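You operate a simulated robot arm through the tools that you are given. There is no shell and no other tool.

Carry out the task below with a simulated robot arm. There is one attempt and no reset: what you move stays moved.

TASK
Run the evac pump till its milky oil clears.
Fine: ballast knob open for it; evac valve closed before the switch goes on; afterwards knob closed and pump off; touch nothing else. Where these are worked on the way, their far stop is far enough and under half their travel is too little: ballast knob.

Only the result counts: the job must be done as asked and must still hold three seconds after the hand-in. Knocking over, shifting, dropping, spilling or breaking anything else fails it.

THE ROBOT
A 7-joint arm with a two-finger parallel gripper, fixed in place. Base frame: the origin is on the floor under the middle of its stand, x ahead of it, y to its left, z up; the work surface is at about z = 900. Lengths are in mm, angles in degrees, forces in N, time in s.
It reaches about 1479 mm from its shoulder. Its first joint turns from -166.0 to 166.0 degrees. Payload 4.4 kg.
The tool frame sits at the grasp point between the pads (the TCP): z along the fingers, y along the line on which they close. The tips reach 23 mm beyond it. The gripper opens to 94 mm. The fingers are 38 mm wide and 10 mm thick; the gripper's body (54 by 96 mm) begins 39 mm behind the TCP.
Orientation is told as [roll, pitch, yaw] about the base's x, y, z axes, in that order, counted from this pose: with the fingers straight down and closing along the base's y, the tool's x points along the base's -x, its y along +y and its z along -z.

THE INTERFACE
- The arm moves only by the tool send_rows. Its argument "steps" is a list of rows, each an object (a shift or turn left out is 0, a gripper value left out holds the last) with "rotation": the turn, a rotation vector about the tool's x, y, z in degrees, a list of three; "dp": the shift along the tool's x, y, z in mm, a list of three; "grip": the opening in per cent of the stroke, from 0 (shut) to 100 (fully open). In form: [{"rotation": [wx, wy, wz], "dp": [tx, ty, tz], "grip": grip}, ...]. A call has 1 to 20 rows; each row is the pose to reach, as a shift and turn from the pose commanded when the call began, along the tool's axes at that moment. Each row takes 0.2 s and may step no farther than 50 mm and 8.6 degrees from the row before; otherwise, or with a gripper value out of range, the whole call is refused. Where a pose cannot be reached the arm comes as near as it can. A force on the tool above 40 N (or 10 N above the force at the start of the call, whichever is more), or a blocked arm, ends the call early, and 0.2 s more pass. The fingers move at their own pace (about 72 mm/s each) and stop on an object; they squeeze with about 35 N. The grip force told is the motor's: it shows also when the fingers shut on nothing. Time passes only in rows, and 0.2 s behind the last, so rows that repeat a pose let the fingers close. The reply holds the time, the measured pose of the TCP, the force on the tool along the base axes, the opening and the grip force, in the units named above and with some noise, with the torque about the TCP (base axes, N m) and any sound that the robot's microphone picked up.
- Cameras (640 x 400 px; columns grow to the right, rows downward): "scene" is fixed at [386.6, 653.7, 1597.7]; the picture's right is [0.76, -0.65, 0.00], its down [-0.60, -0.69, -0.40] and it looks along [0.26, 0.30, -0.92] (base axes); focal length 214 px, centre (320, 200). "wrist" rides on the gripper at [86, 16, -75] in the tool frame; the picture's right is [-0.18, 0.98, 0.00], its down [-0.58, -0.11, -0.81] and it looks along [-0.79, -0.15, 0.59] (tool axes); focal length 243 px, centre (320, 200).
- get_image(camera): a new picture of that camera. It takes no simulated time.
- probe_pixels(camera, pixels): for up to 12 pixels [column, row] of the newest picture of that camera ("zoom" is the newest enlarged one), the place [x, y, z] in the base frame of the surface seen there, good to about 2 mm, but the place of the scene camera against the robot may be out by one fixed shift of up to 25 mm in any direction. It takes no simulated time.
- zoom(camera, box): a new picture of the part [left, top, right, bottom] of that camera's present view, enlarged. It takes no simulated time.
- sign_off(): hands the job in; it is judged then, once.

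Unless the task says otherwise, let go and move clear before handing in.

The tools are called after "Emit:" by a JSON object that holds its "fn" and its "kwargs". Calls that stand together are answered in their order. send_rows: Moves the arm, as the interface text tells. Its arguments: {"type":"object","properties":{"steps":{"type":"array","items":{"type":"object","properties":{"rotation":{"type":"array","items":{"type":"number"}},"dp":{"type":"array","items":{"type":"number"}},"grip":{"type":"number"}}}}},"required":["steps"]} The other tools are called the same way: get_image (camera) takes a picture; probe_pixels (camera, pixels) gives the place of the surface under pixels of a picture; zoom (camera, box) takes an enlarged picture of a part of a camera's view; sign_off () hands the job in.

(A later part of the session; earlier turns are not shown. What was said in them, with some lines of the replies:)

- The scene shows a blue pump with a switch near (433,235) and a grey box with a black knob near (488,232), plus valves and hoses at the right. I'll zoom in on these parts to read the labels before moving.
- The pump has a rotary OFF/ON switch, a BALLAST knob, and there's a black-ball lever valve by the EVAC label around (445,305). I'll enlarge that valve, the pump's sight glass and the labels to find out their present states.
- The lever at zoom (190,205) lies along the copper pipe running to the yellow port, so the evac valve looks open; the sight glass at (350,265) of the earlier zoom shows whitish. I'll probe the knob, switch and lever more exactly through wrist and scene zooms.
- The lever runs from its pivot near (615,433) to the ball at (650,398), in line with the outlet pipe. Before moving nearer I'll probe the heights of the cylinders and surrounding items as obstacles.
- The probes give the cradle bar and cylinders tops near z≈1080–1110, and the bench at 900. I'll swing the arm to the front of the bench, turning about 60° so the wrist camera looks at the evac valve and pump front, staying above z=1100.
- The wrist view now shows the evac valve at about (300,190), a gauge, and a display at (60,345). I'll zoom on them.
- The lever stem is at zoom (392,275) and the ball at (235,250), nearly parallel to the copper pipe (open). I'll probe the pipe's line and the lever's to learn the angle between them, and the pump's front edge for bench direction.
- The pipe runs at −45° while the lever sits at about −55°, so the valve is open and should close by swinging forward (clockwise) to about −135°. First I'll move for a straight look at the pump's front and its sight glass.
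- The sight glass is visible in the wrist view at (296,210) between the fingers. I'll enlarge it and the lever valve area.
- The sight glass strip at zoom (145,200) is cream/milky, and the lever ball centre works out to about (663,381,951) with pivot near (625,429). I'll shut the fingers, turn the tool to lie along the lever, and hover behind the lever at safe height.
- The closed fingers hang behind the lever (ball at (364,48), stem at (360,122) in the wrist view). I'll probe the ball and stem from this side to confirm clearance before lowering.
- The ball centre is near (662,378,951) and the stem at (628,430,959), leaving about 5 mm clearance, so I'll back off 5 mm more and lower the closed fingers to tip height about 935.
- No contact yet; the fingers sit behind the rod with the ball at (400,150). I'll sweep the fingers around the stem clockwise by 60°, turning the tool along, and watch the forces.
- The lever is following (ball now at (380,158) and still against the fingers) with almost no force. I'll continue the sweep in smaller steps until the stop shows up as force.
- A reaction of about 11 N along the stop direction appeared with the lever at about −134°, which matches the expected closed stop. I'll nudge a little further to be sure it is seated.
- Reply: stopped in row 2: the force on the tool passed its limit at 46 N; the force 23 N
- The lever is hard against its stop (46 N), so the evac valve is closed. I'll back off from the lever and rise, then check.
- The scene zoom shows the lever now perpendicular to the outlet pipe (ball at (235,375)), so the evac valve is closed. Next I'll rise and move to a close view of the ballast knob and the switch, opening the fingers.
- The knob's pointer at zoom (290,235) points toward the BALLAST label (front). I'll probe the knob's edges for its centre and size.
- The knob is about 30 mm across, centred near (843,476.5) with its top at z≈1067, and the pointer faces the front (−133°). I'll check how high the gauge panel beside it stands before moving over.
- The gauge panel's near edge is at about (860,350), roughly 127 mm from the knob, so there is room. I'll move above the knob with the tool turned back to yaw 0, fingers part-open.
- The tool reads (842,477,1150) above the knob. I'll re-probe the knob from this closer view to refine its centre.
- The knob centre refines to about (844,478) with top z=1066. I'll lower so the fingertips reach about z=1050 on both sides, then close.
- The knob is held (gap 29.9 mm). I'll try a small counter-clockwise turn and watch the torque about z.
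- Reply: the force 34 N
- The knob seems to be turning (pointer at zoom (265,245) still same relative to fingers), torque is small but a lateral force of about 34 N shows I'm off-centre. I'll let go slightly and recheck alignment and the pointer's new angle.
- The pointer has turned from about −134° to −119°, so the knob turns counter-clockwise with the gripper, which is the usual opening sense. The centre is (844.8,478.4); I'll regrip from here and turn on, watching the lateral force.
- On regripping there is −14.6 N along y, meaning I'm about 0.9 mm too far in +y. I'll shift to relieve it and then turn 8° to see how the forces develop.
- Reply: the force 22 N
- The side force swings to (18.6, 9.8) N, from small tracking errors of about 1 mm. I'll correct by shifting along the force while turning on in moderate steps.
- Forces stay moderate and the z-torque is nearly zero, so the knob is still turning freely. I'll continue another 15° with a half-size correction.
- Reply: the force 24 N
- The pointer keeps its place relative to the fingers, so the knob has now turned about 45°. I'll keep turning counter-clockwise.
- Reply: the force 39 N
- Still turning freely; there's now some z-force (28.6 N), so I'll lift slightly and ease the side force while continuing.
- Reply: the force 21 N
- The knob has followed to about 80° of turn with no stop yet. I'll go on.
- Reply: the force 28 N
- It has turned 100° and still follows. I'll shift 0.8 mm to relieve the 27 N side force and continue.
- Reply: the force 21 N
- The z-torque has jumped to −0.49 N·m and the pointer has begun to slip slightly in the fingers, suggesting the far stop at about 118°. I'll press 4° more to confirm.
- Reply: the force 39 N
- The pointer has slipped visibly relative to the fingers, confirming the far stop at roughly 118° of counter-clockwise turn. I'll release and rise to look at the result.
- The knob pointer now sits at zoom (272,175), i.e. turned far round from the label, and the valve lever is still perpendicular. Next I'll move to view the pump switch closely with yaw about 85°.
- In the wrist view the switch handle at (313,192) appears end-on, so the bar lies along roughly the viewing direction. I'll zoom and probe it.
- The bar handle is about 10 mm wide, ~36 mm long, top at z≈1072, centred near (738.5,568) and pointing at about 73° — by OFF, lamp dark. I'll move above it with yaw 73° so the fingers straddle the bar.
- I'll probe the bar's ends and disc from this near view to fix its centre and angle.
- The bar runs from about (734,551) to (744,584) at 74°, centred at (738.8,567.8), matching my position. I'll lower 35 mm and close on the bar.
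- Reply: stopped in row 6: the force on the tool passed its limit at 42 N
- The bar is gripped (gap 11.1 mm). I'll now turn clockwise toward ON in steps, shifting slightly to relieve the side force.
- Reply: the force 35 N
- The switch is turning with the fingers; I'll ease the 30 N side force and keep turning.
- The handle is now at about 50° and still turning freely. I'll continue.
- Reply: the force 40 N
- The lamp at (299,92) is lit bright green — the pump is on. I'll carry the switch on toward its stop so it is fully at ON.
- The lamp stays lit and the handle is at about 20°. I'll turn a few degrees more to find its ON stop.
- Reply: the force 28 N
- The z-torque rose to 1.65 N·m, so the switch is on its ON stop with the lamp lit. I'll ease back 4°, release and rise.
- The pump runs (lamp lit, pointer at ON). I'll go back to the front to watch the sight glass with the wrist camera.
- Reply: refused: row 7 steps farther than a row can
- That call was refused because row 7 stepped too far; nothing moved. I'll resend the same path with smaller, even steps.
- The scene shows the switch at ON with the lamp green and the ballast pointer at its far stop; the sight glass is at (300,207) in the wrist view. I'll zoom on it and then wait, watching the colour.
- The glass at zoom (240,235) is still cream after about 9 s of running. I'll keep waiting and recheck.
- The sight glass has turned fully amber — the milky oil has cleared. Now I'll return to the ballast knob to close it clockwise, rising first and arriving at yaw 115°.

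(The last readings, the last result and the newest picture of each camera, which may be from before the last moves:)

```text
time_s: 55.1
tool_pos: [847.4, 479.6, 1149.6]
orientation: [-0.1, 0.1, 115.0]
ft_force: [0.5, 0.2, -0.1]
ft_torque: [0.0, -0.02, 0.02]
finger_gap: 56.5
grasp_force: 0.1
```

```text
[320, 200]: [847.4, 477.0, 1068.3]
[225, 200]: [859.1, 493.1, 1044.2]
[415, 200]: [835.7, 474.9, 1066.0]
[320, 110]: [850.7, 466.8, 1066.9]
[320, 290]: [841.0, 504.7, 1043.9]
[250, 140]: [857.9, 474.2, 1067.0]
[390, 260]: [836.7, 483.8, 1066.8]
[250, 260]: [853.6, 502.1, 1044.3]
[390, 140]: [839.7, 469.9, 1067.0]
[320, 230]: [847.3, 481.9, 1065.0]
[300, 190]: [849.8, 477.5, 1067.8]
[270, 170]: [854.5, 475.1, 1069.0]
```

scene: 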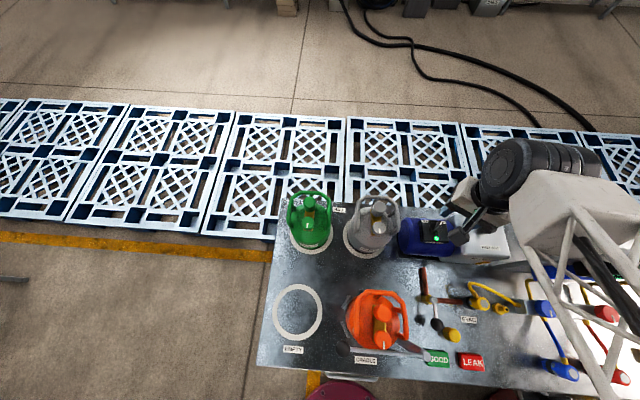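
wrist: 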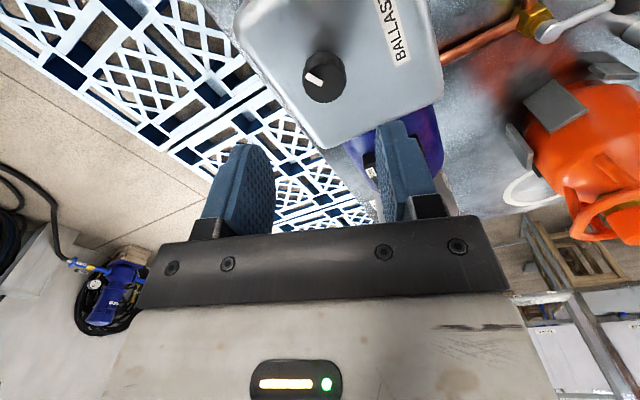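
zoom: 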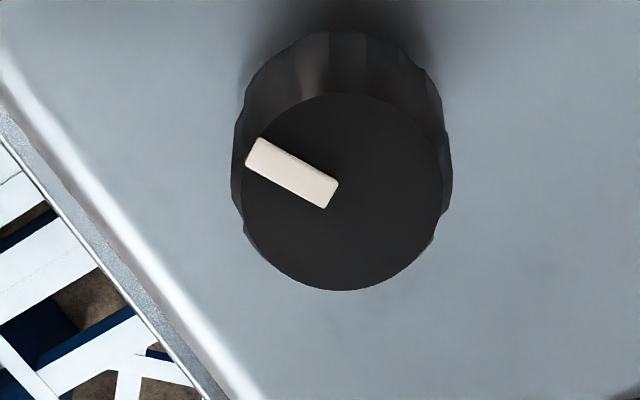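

The knob disc centre shows at zoom (342,192) versus the expected (318,208) for a centred tool, so I'm about 3–4 mm off. I'll shift by (1.6, 3.5) in the tool frame, lower 76 mm and grip.

Emit:
{"fn": "send_rows", "kwargs": {"steps": [{"dp": [1.6, 3.5, 20]}, {"dp": [1.6, 3.5, 45]}, {"dp": [1.6, 3.5, 65]}, {"dp": [1.6, 3.5, 76]}, {"dp": [1.6, 3.5, 76]}]}}

Emit:
{"fn": "zoom", "kwargs": {"camera": "wrist", "box": [270, 110, 370, 210]}}

Emit:
{"fn": "send_rows", "kwargs": {"steps": [{"grip": 0}, {"grip": 0}, {"grip": 0}]}}

Emit:
{"fn": "zoom", "kwargs": {"camera": "wrist", "box": [270, 110, 370, 210]}}

```text
time_s: 56.3
tool_pos: [842.5, 476.5, 1075.0]
orientation: [-0.1, 0.1, 114.9]
ft_force: [0.5, 0.3, 0.0]
ft_torque: [-0.02, 0.0, -0.02]
finger_gap: 56.7
grasp_force: 0.1
```

```text
4.00 times, centred on (320, 160) of wrist
```

zoom: 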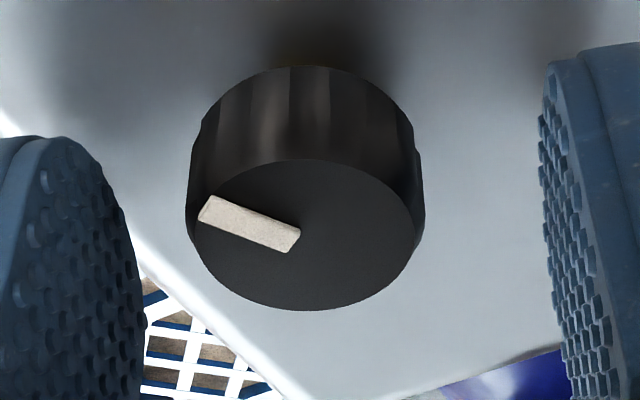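

```text
time_s: 56.9
tool_pos: [846.5, 476.6, 1074.5]
orientation: [-0.3, -0.1, 114.8]
ft_force: [13.0, 9.3, -5.7]
ft_torque: [-0.09, 0.1, -0.01]
finger_gap: 29.8
grasp_force: 44.7
stopped in row 2: the force on the tool passed its limit at 43 N (the readings are from after the stop); the commanded pose is now the measured one
```

```text
4.00 times, centred on (320, 160) of wrist
```

zoom: 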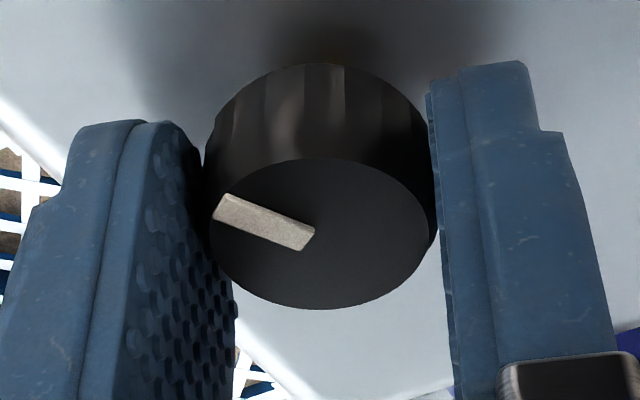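

The knob is gripped (gap 29.8 mm) with moderate residual force. I'll turn clockwise in stages, easing side forces as before.

Emit:
{"fn": "send_rows", "kwargs": {"steps": [{"dp": [0, -0.5, 0]}, {"dp": [0, -0.5, 0], "rotation": [0, 0, 5]}, {"dp": [0, -0.5, 0], "rotation": [0, 0, 10]}, {"dp": [0, -0.5, 0], "rotation": [0, 0, 15]}]}}

```text
time_s: 57.9
tool_pos: [844.3, 478.2, 1074.5]
orientation: [-0.2, 0.0, 99.7]
ft_force: [26.7, 1.6, -13.3]
ft_torque: [-0.73, -0.11, -0.02]
finger_gap: 29.8
grasp_force: 44.8
```

Turning freely; I'll correct about 0.9 mm along the side force and go on.

Emit:
{"fn": "send_rows", "kwargs": {"steps": [{"dp": [0.1, -0.9, 0.4]}, {"dp": [0.1, -0.9, 0.4], "rotation": [0, 0, 5]}, {"dp": [0.1, -0.9, 0.4], "rotation": [0, 0, 10]}, {"dp": [0.1, -0.9, 0.4], "rotation": [0, 0, 15]}, {"dp": [0.1, -0.9, 0.4], "rotation": [0, 0, 20]}]}}

Emit:
{"fn": "zoom", "kwargs": {"camera": "wrist", "box": [270, 110, 370, 210]}}

```text
time_s: 59.1
tool_pos: [845.2, 477.4, 1074.4]
orientation: [-0.3, -0.1, 79.7]
ft_force: [-12.3, -16.4, -1.4]
ft_torque: [-0.91, 0.83, 0.0]
finger_gap: 29.4
grasp_force: 45.3
```

```text
4.00 times, centred on (320, 160) of wrist
```

zoom: 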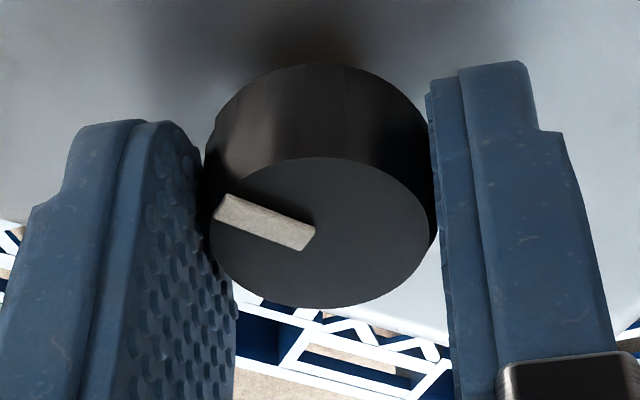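

The pointer holds its place in the fingers, so the knob is following (35° back). Continuing clockwise.

Emit:
{"fn": "send_rows", "kwargs": {"steps": [{"dp": [0.5, 0.3, 0]}, {"dp": [0.5, 0.3, 0], "rotation": [0, 0, 5]}, {"dp": [0.5, 0.3, 0], "rotation": [0, 0, 10]}, {"dp": [0.5, 0.3, 0], "rotation": [0, 0, 15]}, {"dp": [0.5, 0.3, 0], "rotation": [0, 0, 20]}]}}

```text
time_s: 60.3
tool_pos: [845.9, 477.9, 1074.6]
orientation: [-0.1, -0.2, 59.9]
ft_force: [7.3, -3.3, -3.8]
ft_torque: [-0.19, 0.4, 0.0]
finger_gap: 29.7
grasp_force: 44.9
```

Forces are low at 55° back. I'll continue another 20°.

Emit:
{"fn": "send_rows", "kwargs": {"steps": [{"rotation": [0, 0, 5]}, {"rotation": [0, 0, 10]}, {"rotation": [0, 0, 15]}, {"rotation": [0, 0, 20]}]}}

Emit:
{"fn": "zoom", "kwargs": {"camera": "wrist", "box": [270, 110, 370, 210]}}

```text
time_s: 61.3
tool_pos: [845.0, 477.5, 1075.6]
orientation: [-0.1, -0.4, 39.9]
ft_force: [6.4, -1.1, 5.0]
ft_torque: [0.87, -0.74, 0.0]
finger_gap: 29.6
grasp_force: 44.8
```

```text
4.00 times, centred on (320, 160) of wrist
```

zoom: 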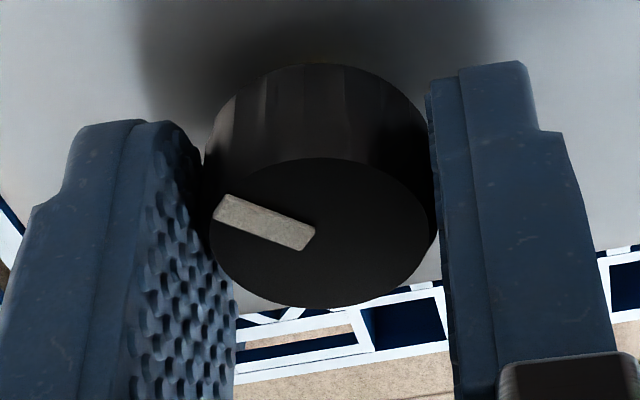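

The knob is still following, 75° back with low force. I'll go another 20°.

Emit:
{"fn": "send_rows", "kwargs": {"steps": [{"rotation": [0, 0, 5]}, {"rotation": [0, 0, 10]}, {"rotation": [0, 0, 15]}, {"rotation": [0, 0, 20]}]}}

```text
time_s: 62.3
tool_pos: [845.1, 476.9, 1074.8]
orientation: [0.0, -0.3, 20.0]
ft_force: [19.3, 16.2, 7.2]
ft_torque: [0.25, -1.14, -0.03]
finger_gap: 29.6
grasp_force: 45.4
```

Now 95° back; I'll ease the side force and turn on, expecting the closed stop near 118–120°.

Emit:
{"fn": "send_rows", "kwargs": {"steps": [{"dp": [-0.8, 0.2, 0]}, {"dp": [-0.8, 0.2, 0], "rotation": [0, 0, 5]}, {"dp": [-0.8, 0.2, 0], "rotation": [0, 0, 10]}, {"dp": [-0.8, 0.2, 0], "rotation": [0, 0, 15]}]}}

Emit:
{"fn": "zoom", "kwargs": {"camera": "wrist", "box": [270, 110, 370, 210]}}

```text
time_s: 63.3
tool_pos: [844.8, 478.1, 1074.7]
orientation: [0.1, -0.2, 4.9]
ft_force: [-18.2, -7.3, 13.1]
ft_torque: [-0.55, 0.75, 0.03]
finger_gap: 29.3
grasp_force: 44.9
```

```text
4.00 times, centred on (320, 160) of wrist
```

zoom: 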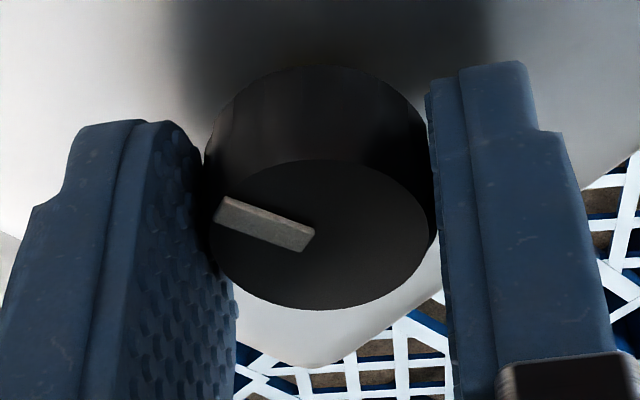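

It's 110° back, pointer at about −126°. I'll go on in small steps until the torque shows the closed stop.

Emit:
{"fn": "send_rows", "kwargs": {"steps": [{"dp": [0.4, 0, 0], "rotation": [0, 0, 3]}, {"dp": [0.4, 0, -0.4], "rotation": [0, 0, 6]}, {"dp": [0.4, 0, -0.4], "rotation": [0, 0, 9]}]}}

Emit:
{"fn": "zoom", "kwargs": {"camera": "wrist", "box": [270, 110, 370, 210]}}

```text
time_s: 64.1
tool_pos: [845.1, 477.2, 1074.9]
orientation: [0.1, -0.2, -4.1]
ft_force: [-15.6, -13.8, 4.6]
ft_torque: [-0.37, -0.11, 0.02]
finger_gap: 29.5
grasp_force: 45.1
```

```text
4.00 times, centred on (320, 160) of wrist
```

zoom: 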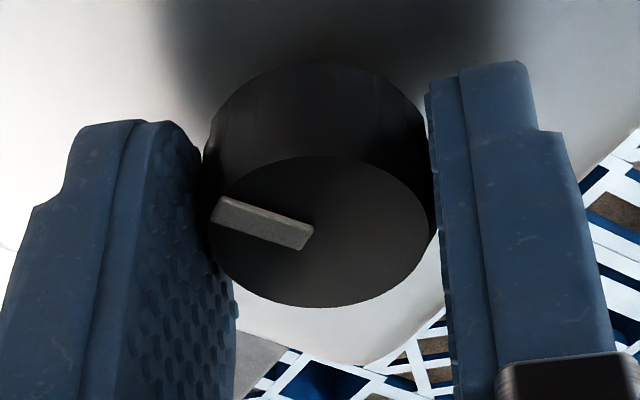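

No stop torque yet at yaw −4°. I'll turn a bit more.

Emit:
{"fn": "send_rows", "kwargs": {"steps": [{"dp": [0.4, -0.3, 0], "rotation": [0, 0, 3]}, {"dp": [0.4, -0.3, 0], "rotation": [0, 0, 6]}]}}

Emit:
{"fn": "zoom", "kwargs": {"camera": "wrist", "box": [270, 110, 370, 210]}}

```text
time_s: 64.7
tool_pos: [845.5, 477.7, 1075.8]
orientation: [0.2, -0.2, -10.0]
ft_force: [3.6, 1.9, -2.2]
ft_torque: [-0.19, -0.47, 0.25]
finger_gap: 29.4
grasp_force: 44.7
```

```text
4.00 times, centred on (320, 160) of wrist
```

zoom: 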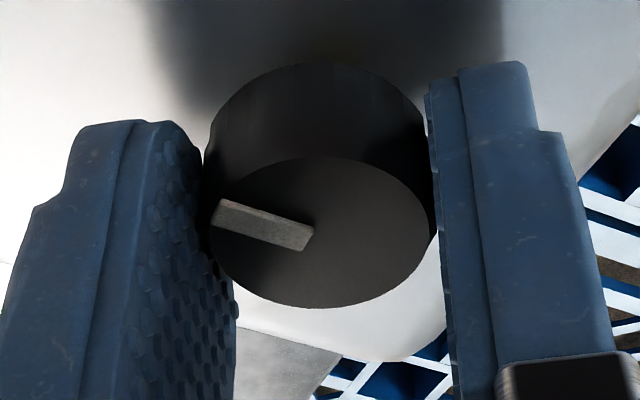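

The z-torque has risen to +0.25 N·m, the start of the closed stop. I'll press a few degrees more to confirm it is fully closed.

Emit:
{"fn": "send_rows", "kwargs": {"steps": [{"rotation": [0, 0, 3]}, {"rotation": [0, 0, 6]}]}}

Emit:
{"fn": "zoom", "kwargs": {"camera": "wrist", "box": [270, 110, 370, 210]}}

```text
time_s: 65.3
tool_pos: [844.4, 477.9, 1074.6]
orientation: [0.2, -0.2, -16.1]
ft_force: [0.6, -0.4, -1.4]
ft_torque: [-0.12, 0.08, 0.88]
finger_gap: 29.5
grasp_force: 45.2
```

```text
4.00 times, centred on (320, 160) of wrist
```

zoom: 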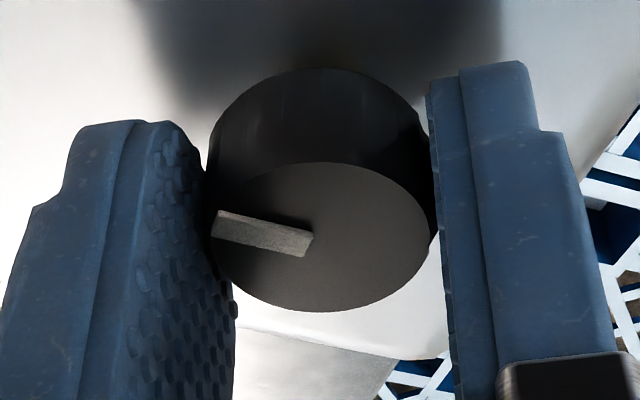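

Torque is 0.88 N·m and the pointer slips in the fingers: the knob is at its closed stop. I'll release and rise to check the pointer.

Emit:
{"fn": "send_rows", "kwargs": {"steps": [{"grip": 60}, {"grip": 60}, {"dp": [0, 0, -20]}, {"dp": [0, 0, -50]}, {"dp": [0, 0, -80]}]}}

Emit:
{"fn": "get_image", "kwargs": {"camera": "wrist"}}

Emit:
{"fn": "zoom", "kwargs": {"camera": "scene", "box": [400, 190, 520, 285]}}

Emit:
{"fn": "zoom", "kwargs": {"camera": "wrist", "box": [270, 45, 370, 125]}}

```text
time_s: 66.5
tool_pos: [845.4, 478.5, 1155.7]
orientation: [0.1, -0.1, -16.1]
ft_force: [-0.1, 0.0, -0.5]
ft_torque: [0.0, 0.01, 0.0]
finger_gap: 56.1
grasp_force: 0.0
```

```text
taken
```

wrist: 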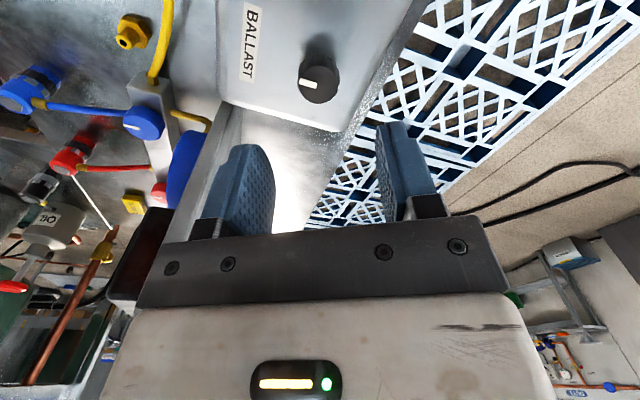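

```text
4.21 times, centred on (460, 238) of scene
```

zoom: 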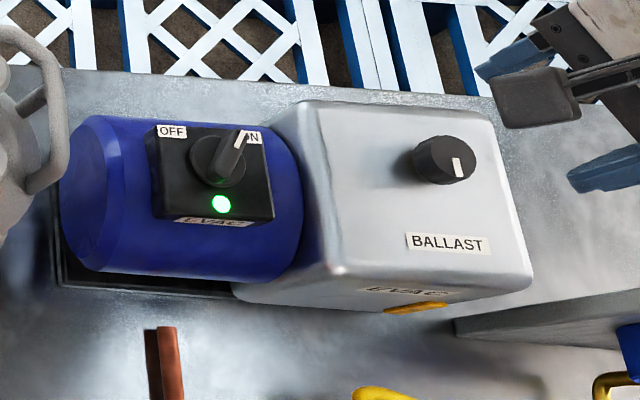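

```text
5.00 times, centred on (320, 85) of wrist
```

zoom: 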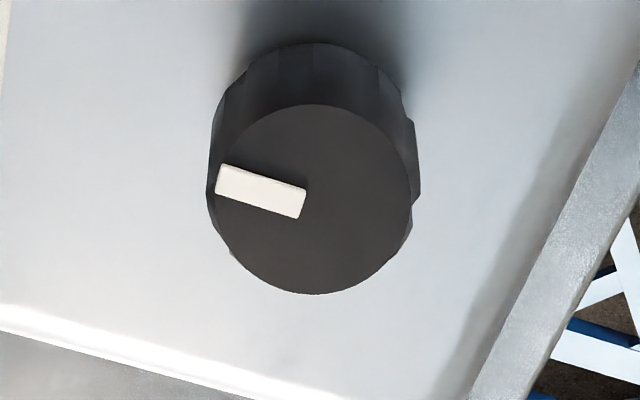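

The ballast pointer again faces the label as at the start and the glass is amber; the pump lamp is still on. Next I'll move over the switch at yaw 15° to turn it off.

Emit:
{"fn": "send_rows", "kwargs": {"steps": [{"dp": [25, 11, 0], "rotation": [0, 0, -6.2], "grip": 45}, {"dp": [51, 23, 3], "rotation": [0, 0, -12.4]}, {"dp": [76, 34, 7], "rotation": [0, 0, -18.6]}, {"dp": [102, 46, 11], "rotation": [0, 0, -24.8]}, {"dp": [127, 57.3, 15], "rotation": [0, 0, -31]}, {"dp": [127, 57.3, 35], "rotation": [0, 0, -31]}]}}

Emit:
{"fn": "get_image", "kwargs": {"camera": "wrist"}}

Emit:
{"fn": "zoom", "kwargs": {"camera": "wrist", "box": [265, 60, 365, 150]}}

Emit:
{"fn": "probe_pixels", "kwargs": {"camera": "zoom", "pixels": [[320, 150], [320, 200], [320, 250], [320, 300], [300, 200], [340, 200], [300, 250], [340, 250], [250, 200], [400, 200], [320, 100], [320, 350]]}}

```text
time_s: 67.9
tool_pos: [738.6, 567.3, 1118.6]
orientation: [0.0, -0.3, 15.0]
ft_force: [-0.9, 0.3, -0.7]
ft_torque: [-0.04, 0.02, 0.0]
finger_gap: 42.1
grasp_force: 0.1
```

```text
taken
```

wrist: 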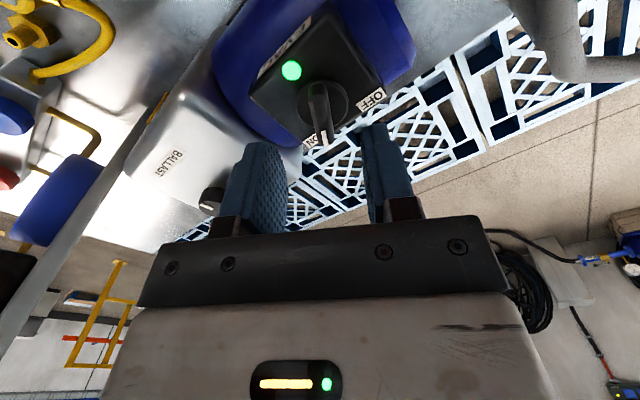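

```text
4.44 times, centred on (315, 105) of wrist
```

zoom: 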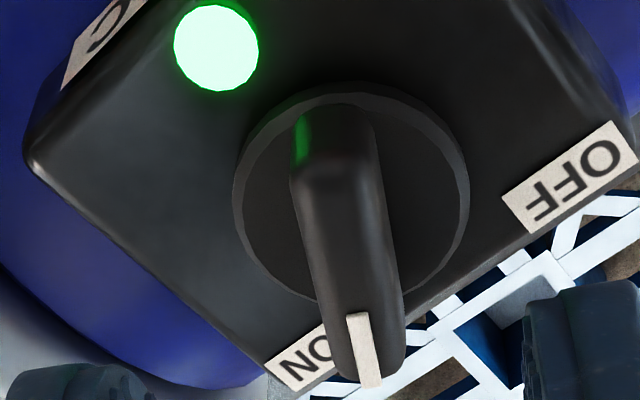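

```text
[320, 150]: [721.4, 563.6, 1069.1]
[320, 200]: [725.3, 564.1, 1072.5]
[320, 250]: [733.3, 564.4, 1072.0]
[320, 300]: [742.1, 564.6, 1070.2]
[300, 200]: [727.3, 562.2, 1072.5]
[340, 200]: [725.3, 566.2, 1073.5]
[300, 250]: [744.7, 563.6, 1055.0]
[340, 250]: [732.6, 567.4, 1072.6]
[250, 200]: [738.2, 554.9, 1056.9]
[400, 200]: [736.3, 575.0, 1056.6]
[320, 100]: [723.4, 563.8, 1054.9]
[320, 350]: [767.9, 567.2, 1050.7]
```

The bar's centre line is at zoom (352,271) versus (341,271) for my axis, so I'll shift 1.4 mm sideways and 1.5 mm along the bar, lower 35 mm and grip it.

Emit:
{"fn": "send_rows", "kwargs": {"steps": [{"dp": [-1.5, 1.4, 12]}, {"dp": [-1.5, 1.4, 24]}, {"dp": [-1.5, 1.4, 35]}, {"dp": [-1.5, 1.4, 35], "grip": 0}, {"dp": [-1.5, 1.4, 35]}, {"dp": [-1.5, 1.4, 35]}]}}

Emit:
{"fn": "zoom", "kwargs": {"camera": "wrist", "box": [265, 70, 385, 190]}}

```text
time_s: 69.3
tool_pos: [741.1, 569.4, 1084.7]
orientation: [0.0, -0.2, 15.0]
ft_force: [0.9, 24.7, -1.9]
ft_torque: [0.72, -1.22, -0.04]
finger_gap: 10.8
grasp_force: 45.2
```

```text
3.33 times, centred on (325, 130) of wrist
```

zoom: 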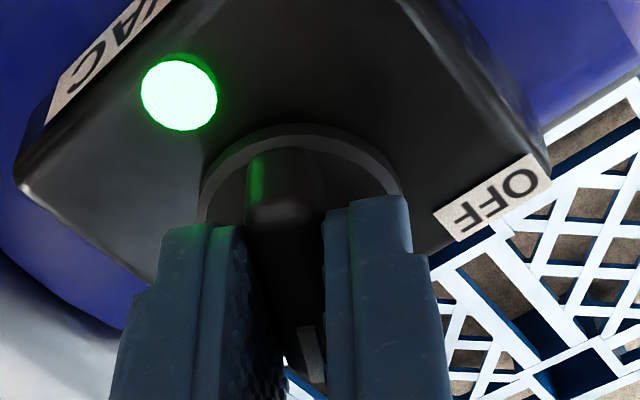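

The bar is gripped (gap 10.8 mm) with 25 N in +y. I'll ease that and turn counter-clockwise toward OFF.

Emit:
{"fn": "send_rows", "kwargs": {"steps": [{"dp": [0, 1, 0]}, {"dp": [0, 1, 0], "rotation": [0, 0, -4]}, {"dp": [0, 1, 0], "rotation": [0, 0, -8]}, {"dp": [0, 1, 0], "rotation": [0, 0, -12]}]}}

```text
time_s: 70.3
tool_pos: [741.7, 570.6, 1086.6]
orientation: [0.0, -0.2, 26.9]
ft_force: [4.2, -3.3, 0.9]
ft_torque: [-0.67, 1.22, -0.03]
finger_gap: 10.9
grasp_force: 44.9
```

Forces are small at yaw 27°. I'll continue turning toward OFF.

Emit:
{"fn": "send_rows", "kwargs": {"steps": [{"rotation": [0, 0, -5]}, {"rotation": [0, 0, -10]}, {"rotation": [0, 0, -15]}]}}

Emit:
{"fn": "zoom", "kwargs": {"camera": "wrist", "box": [265, 70, 385, 190]}}

```text
time_s: 71.1
tool_pos: [741.2, 569.6, 1084.8]
orientation: [-0.1, -0.1, 42.0]
ft_force: [5.6, -8.8, -8.1]
ft_torque: [0.89, -1.17, -0.01]
finger_gap: 10.8
grasp_force: 44.9
```

```text
3.33 times, centred on (325, 130) of wrist
```

zoom: 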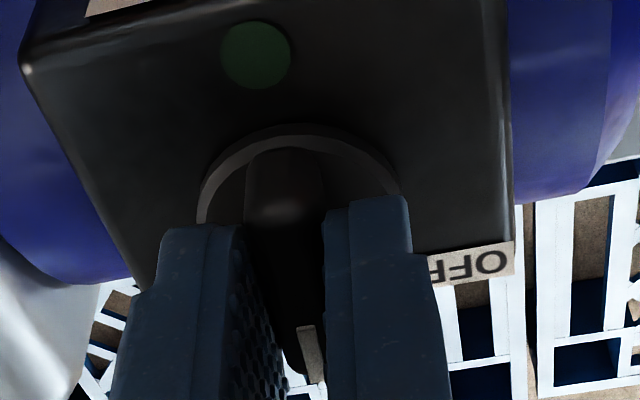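

The lamp has gone dark at zoom (256,55), so the pump is off already. I'll carry the switch on to its OFF stop.

Emit:
{"fn": "send_rows", "kwargs": {"steps": [{"rotation": [0, 0, -5]}, {"rotation": [0, 0, -10]}, {"rotation": [0, 0, -15]}, {"rotation": [0, 0, -20]}]}}

```text
time_s: 72.1
tool_pos: [739.2, 570.1, 1085.2]
orientation: [-0.1, -0.1, 62.0]
ft_force: [-10.9, -13.0, -1.1]
ft_torque: [-0.9, 0.74, -0.01]
finger_gap: 11.0
grasp_force: 44.7
```

At yaw 62° with small torque; I'll go on in small steps to the stop near 75°.

Emit:
{"fn": "send_rows", "kwargs": {"steps": [{"dp": [0.5, 0.2, 0], "rotation": [0, 0, -4]}, {"dp": [0.5, 0.2, 0], "rotation": [0, 0, -8]}, {"dp": [0.5, 0.2, 0], "rotation": [0, 0, -12]}, {"dp": [0.5, 0.2, 0], "rotation": [0, 0, -15]}]}}

Emit:
{"fn": "zoom", "kwargs": {"camera": "wrist", "box": [265, 70, 385, 190]}}

```text
time_s: 73.1
tool_pos: [738.8, 570.3, 1084.9]
orientation: [-0.2, -0.2, 77.0]
ft_force: [-12.8, 21.7, 0.2]
ft_torque: [-0.06, 0.45, -1.76]
finger_gap: 10.9
grasp_force: 45.0
```

```text
3.33 times, centred on (325, 130) of wrist
```

zoom: 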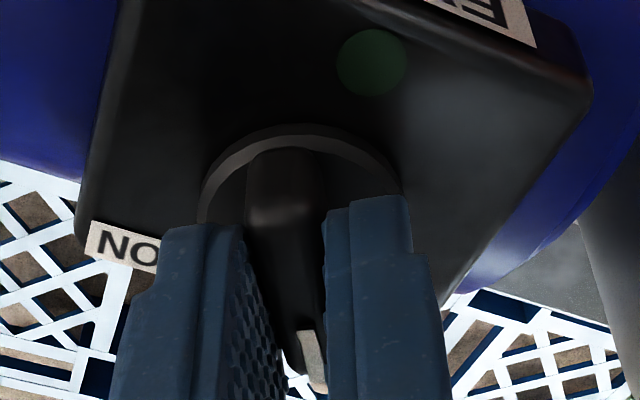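

The z-torque of −1.76 N·m shows the OFF stop, and the lamp is dark. I'll ease back 2°, open the fingers and rise clear.

Emit:
{"fn": "send_rows", "kwargs": {"steps": [{"rotation": [0, 0, 2]}, {"rotation": [0, 0, 2], "grip": 45}, {"rotation": [0, 0, 2]}, {"dp": [0, 0, -20], "rotation": [0, 0, 2]}, {"dp": [0, 0, -55], "rotation": [0, 0, 2]}, {"dp": [0, 0, -95], "rotation": [0, 0, 2]}, {"dp": [0, 0, -140], "rotation": [0, 0, 2]}]}}

Emit:
{"fn": "get_image", "kwargs": {"camera": "scene"}}

Emit:
{"fn": "get_image", "kwargs": {"camera": "wrist"}}

Emit:
{"fn": "zoom", "kwargs": {"camera": "scene", "box": [400, 190, 520, 285]}}

Emit:
{"fn": "zoom", "kwargs": {"camera": "scene", "box": [400, 255, 520, 345]}}

```text
time_s: 74.7
tool_pos: [735.8, 566.5, 1226.6]
orientation: [-0.2, -0.1, 74.9]
ft_force: [0.4, 0.0, -0.7]
ft_torque: [0.0, 0.03, -0.02]
finger_gap: 42.1
grasp_force: 0.1
```

```text
taken
```

scene: 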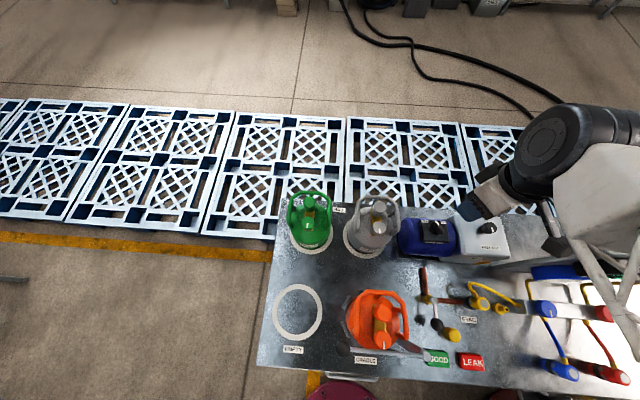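

```text
taken
```

wrist: 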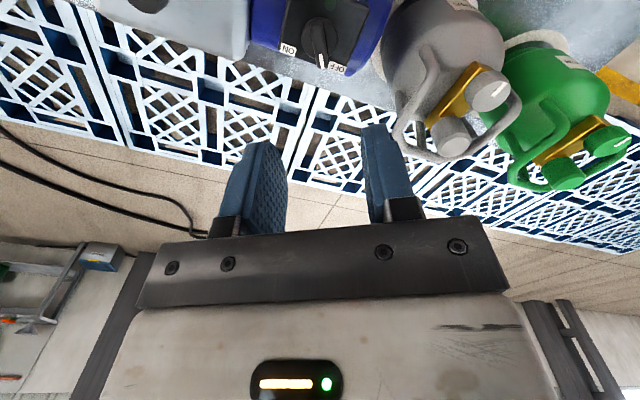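

```text
4.21 times, centred on (460, 238) of scene
```

zoom: 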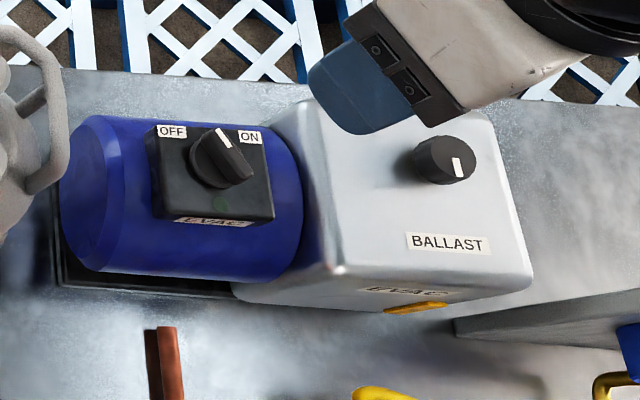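

```text
4.44 times, centred on (460, 300) of scene
```

zoom: 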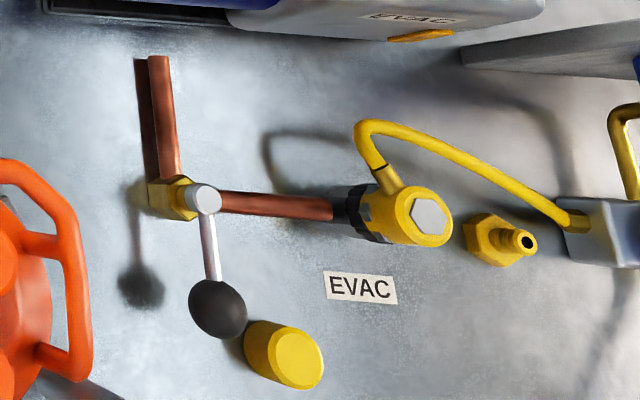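

Final check: the switch is back at OFF with its lamp dark, the ballast pointer at zoom (455,165) faces the label at its closed stop, and the sight glass strip is fully amber. The evac lever stands perpendicular to its pipe (closed), and the arm is clear, so I'm handing in.

Emit:
{"fn": "sign_off", "kwargs": {}}

```text
The job is handed in.
```

The evac pump ran until its milky oil cleared. The sight glass went from cream to fully amber, and the pump is now off. I've handed the job in; no verdict has come back yet.

1. **Evac valve:** I closed it before the switch went on, swinging the lever about 80° to its stop. It was open at the start, and I left it closed because the task didn't ask for it to be reopened.
2. **Ballast knob:** I opened it counter-clockwise about 120° to its far stop before the run. After the oil cleared I turned it back to its closed stop, so the pointer faces the BALLAST label as it did at the start.
3. **Pump switch:** I turned it to ON and the lamp lit. It ran for about 35 s, with the oil clear after at most 18 s. I switched it off after closing the ballast knob, and the lamp is dark.

I touched nothing else, and nothing was knocked or shifted. The robot stopped itself at about 42–46 N three times: against the valve stop, and when gripping the switch handle and the ballast knob. I saw no harm from these. The arm is clear with the fingers open.
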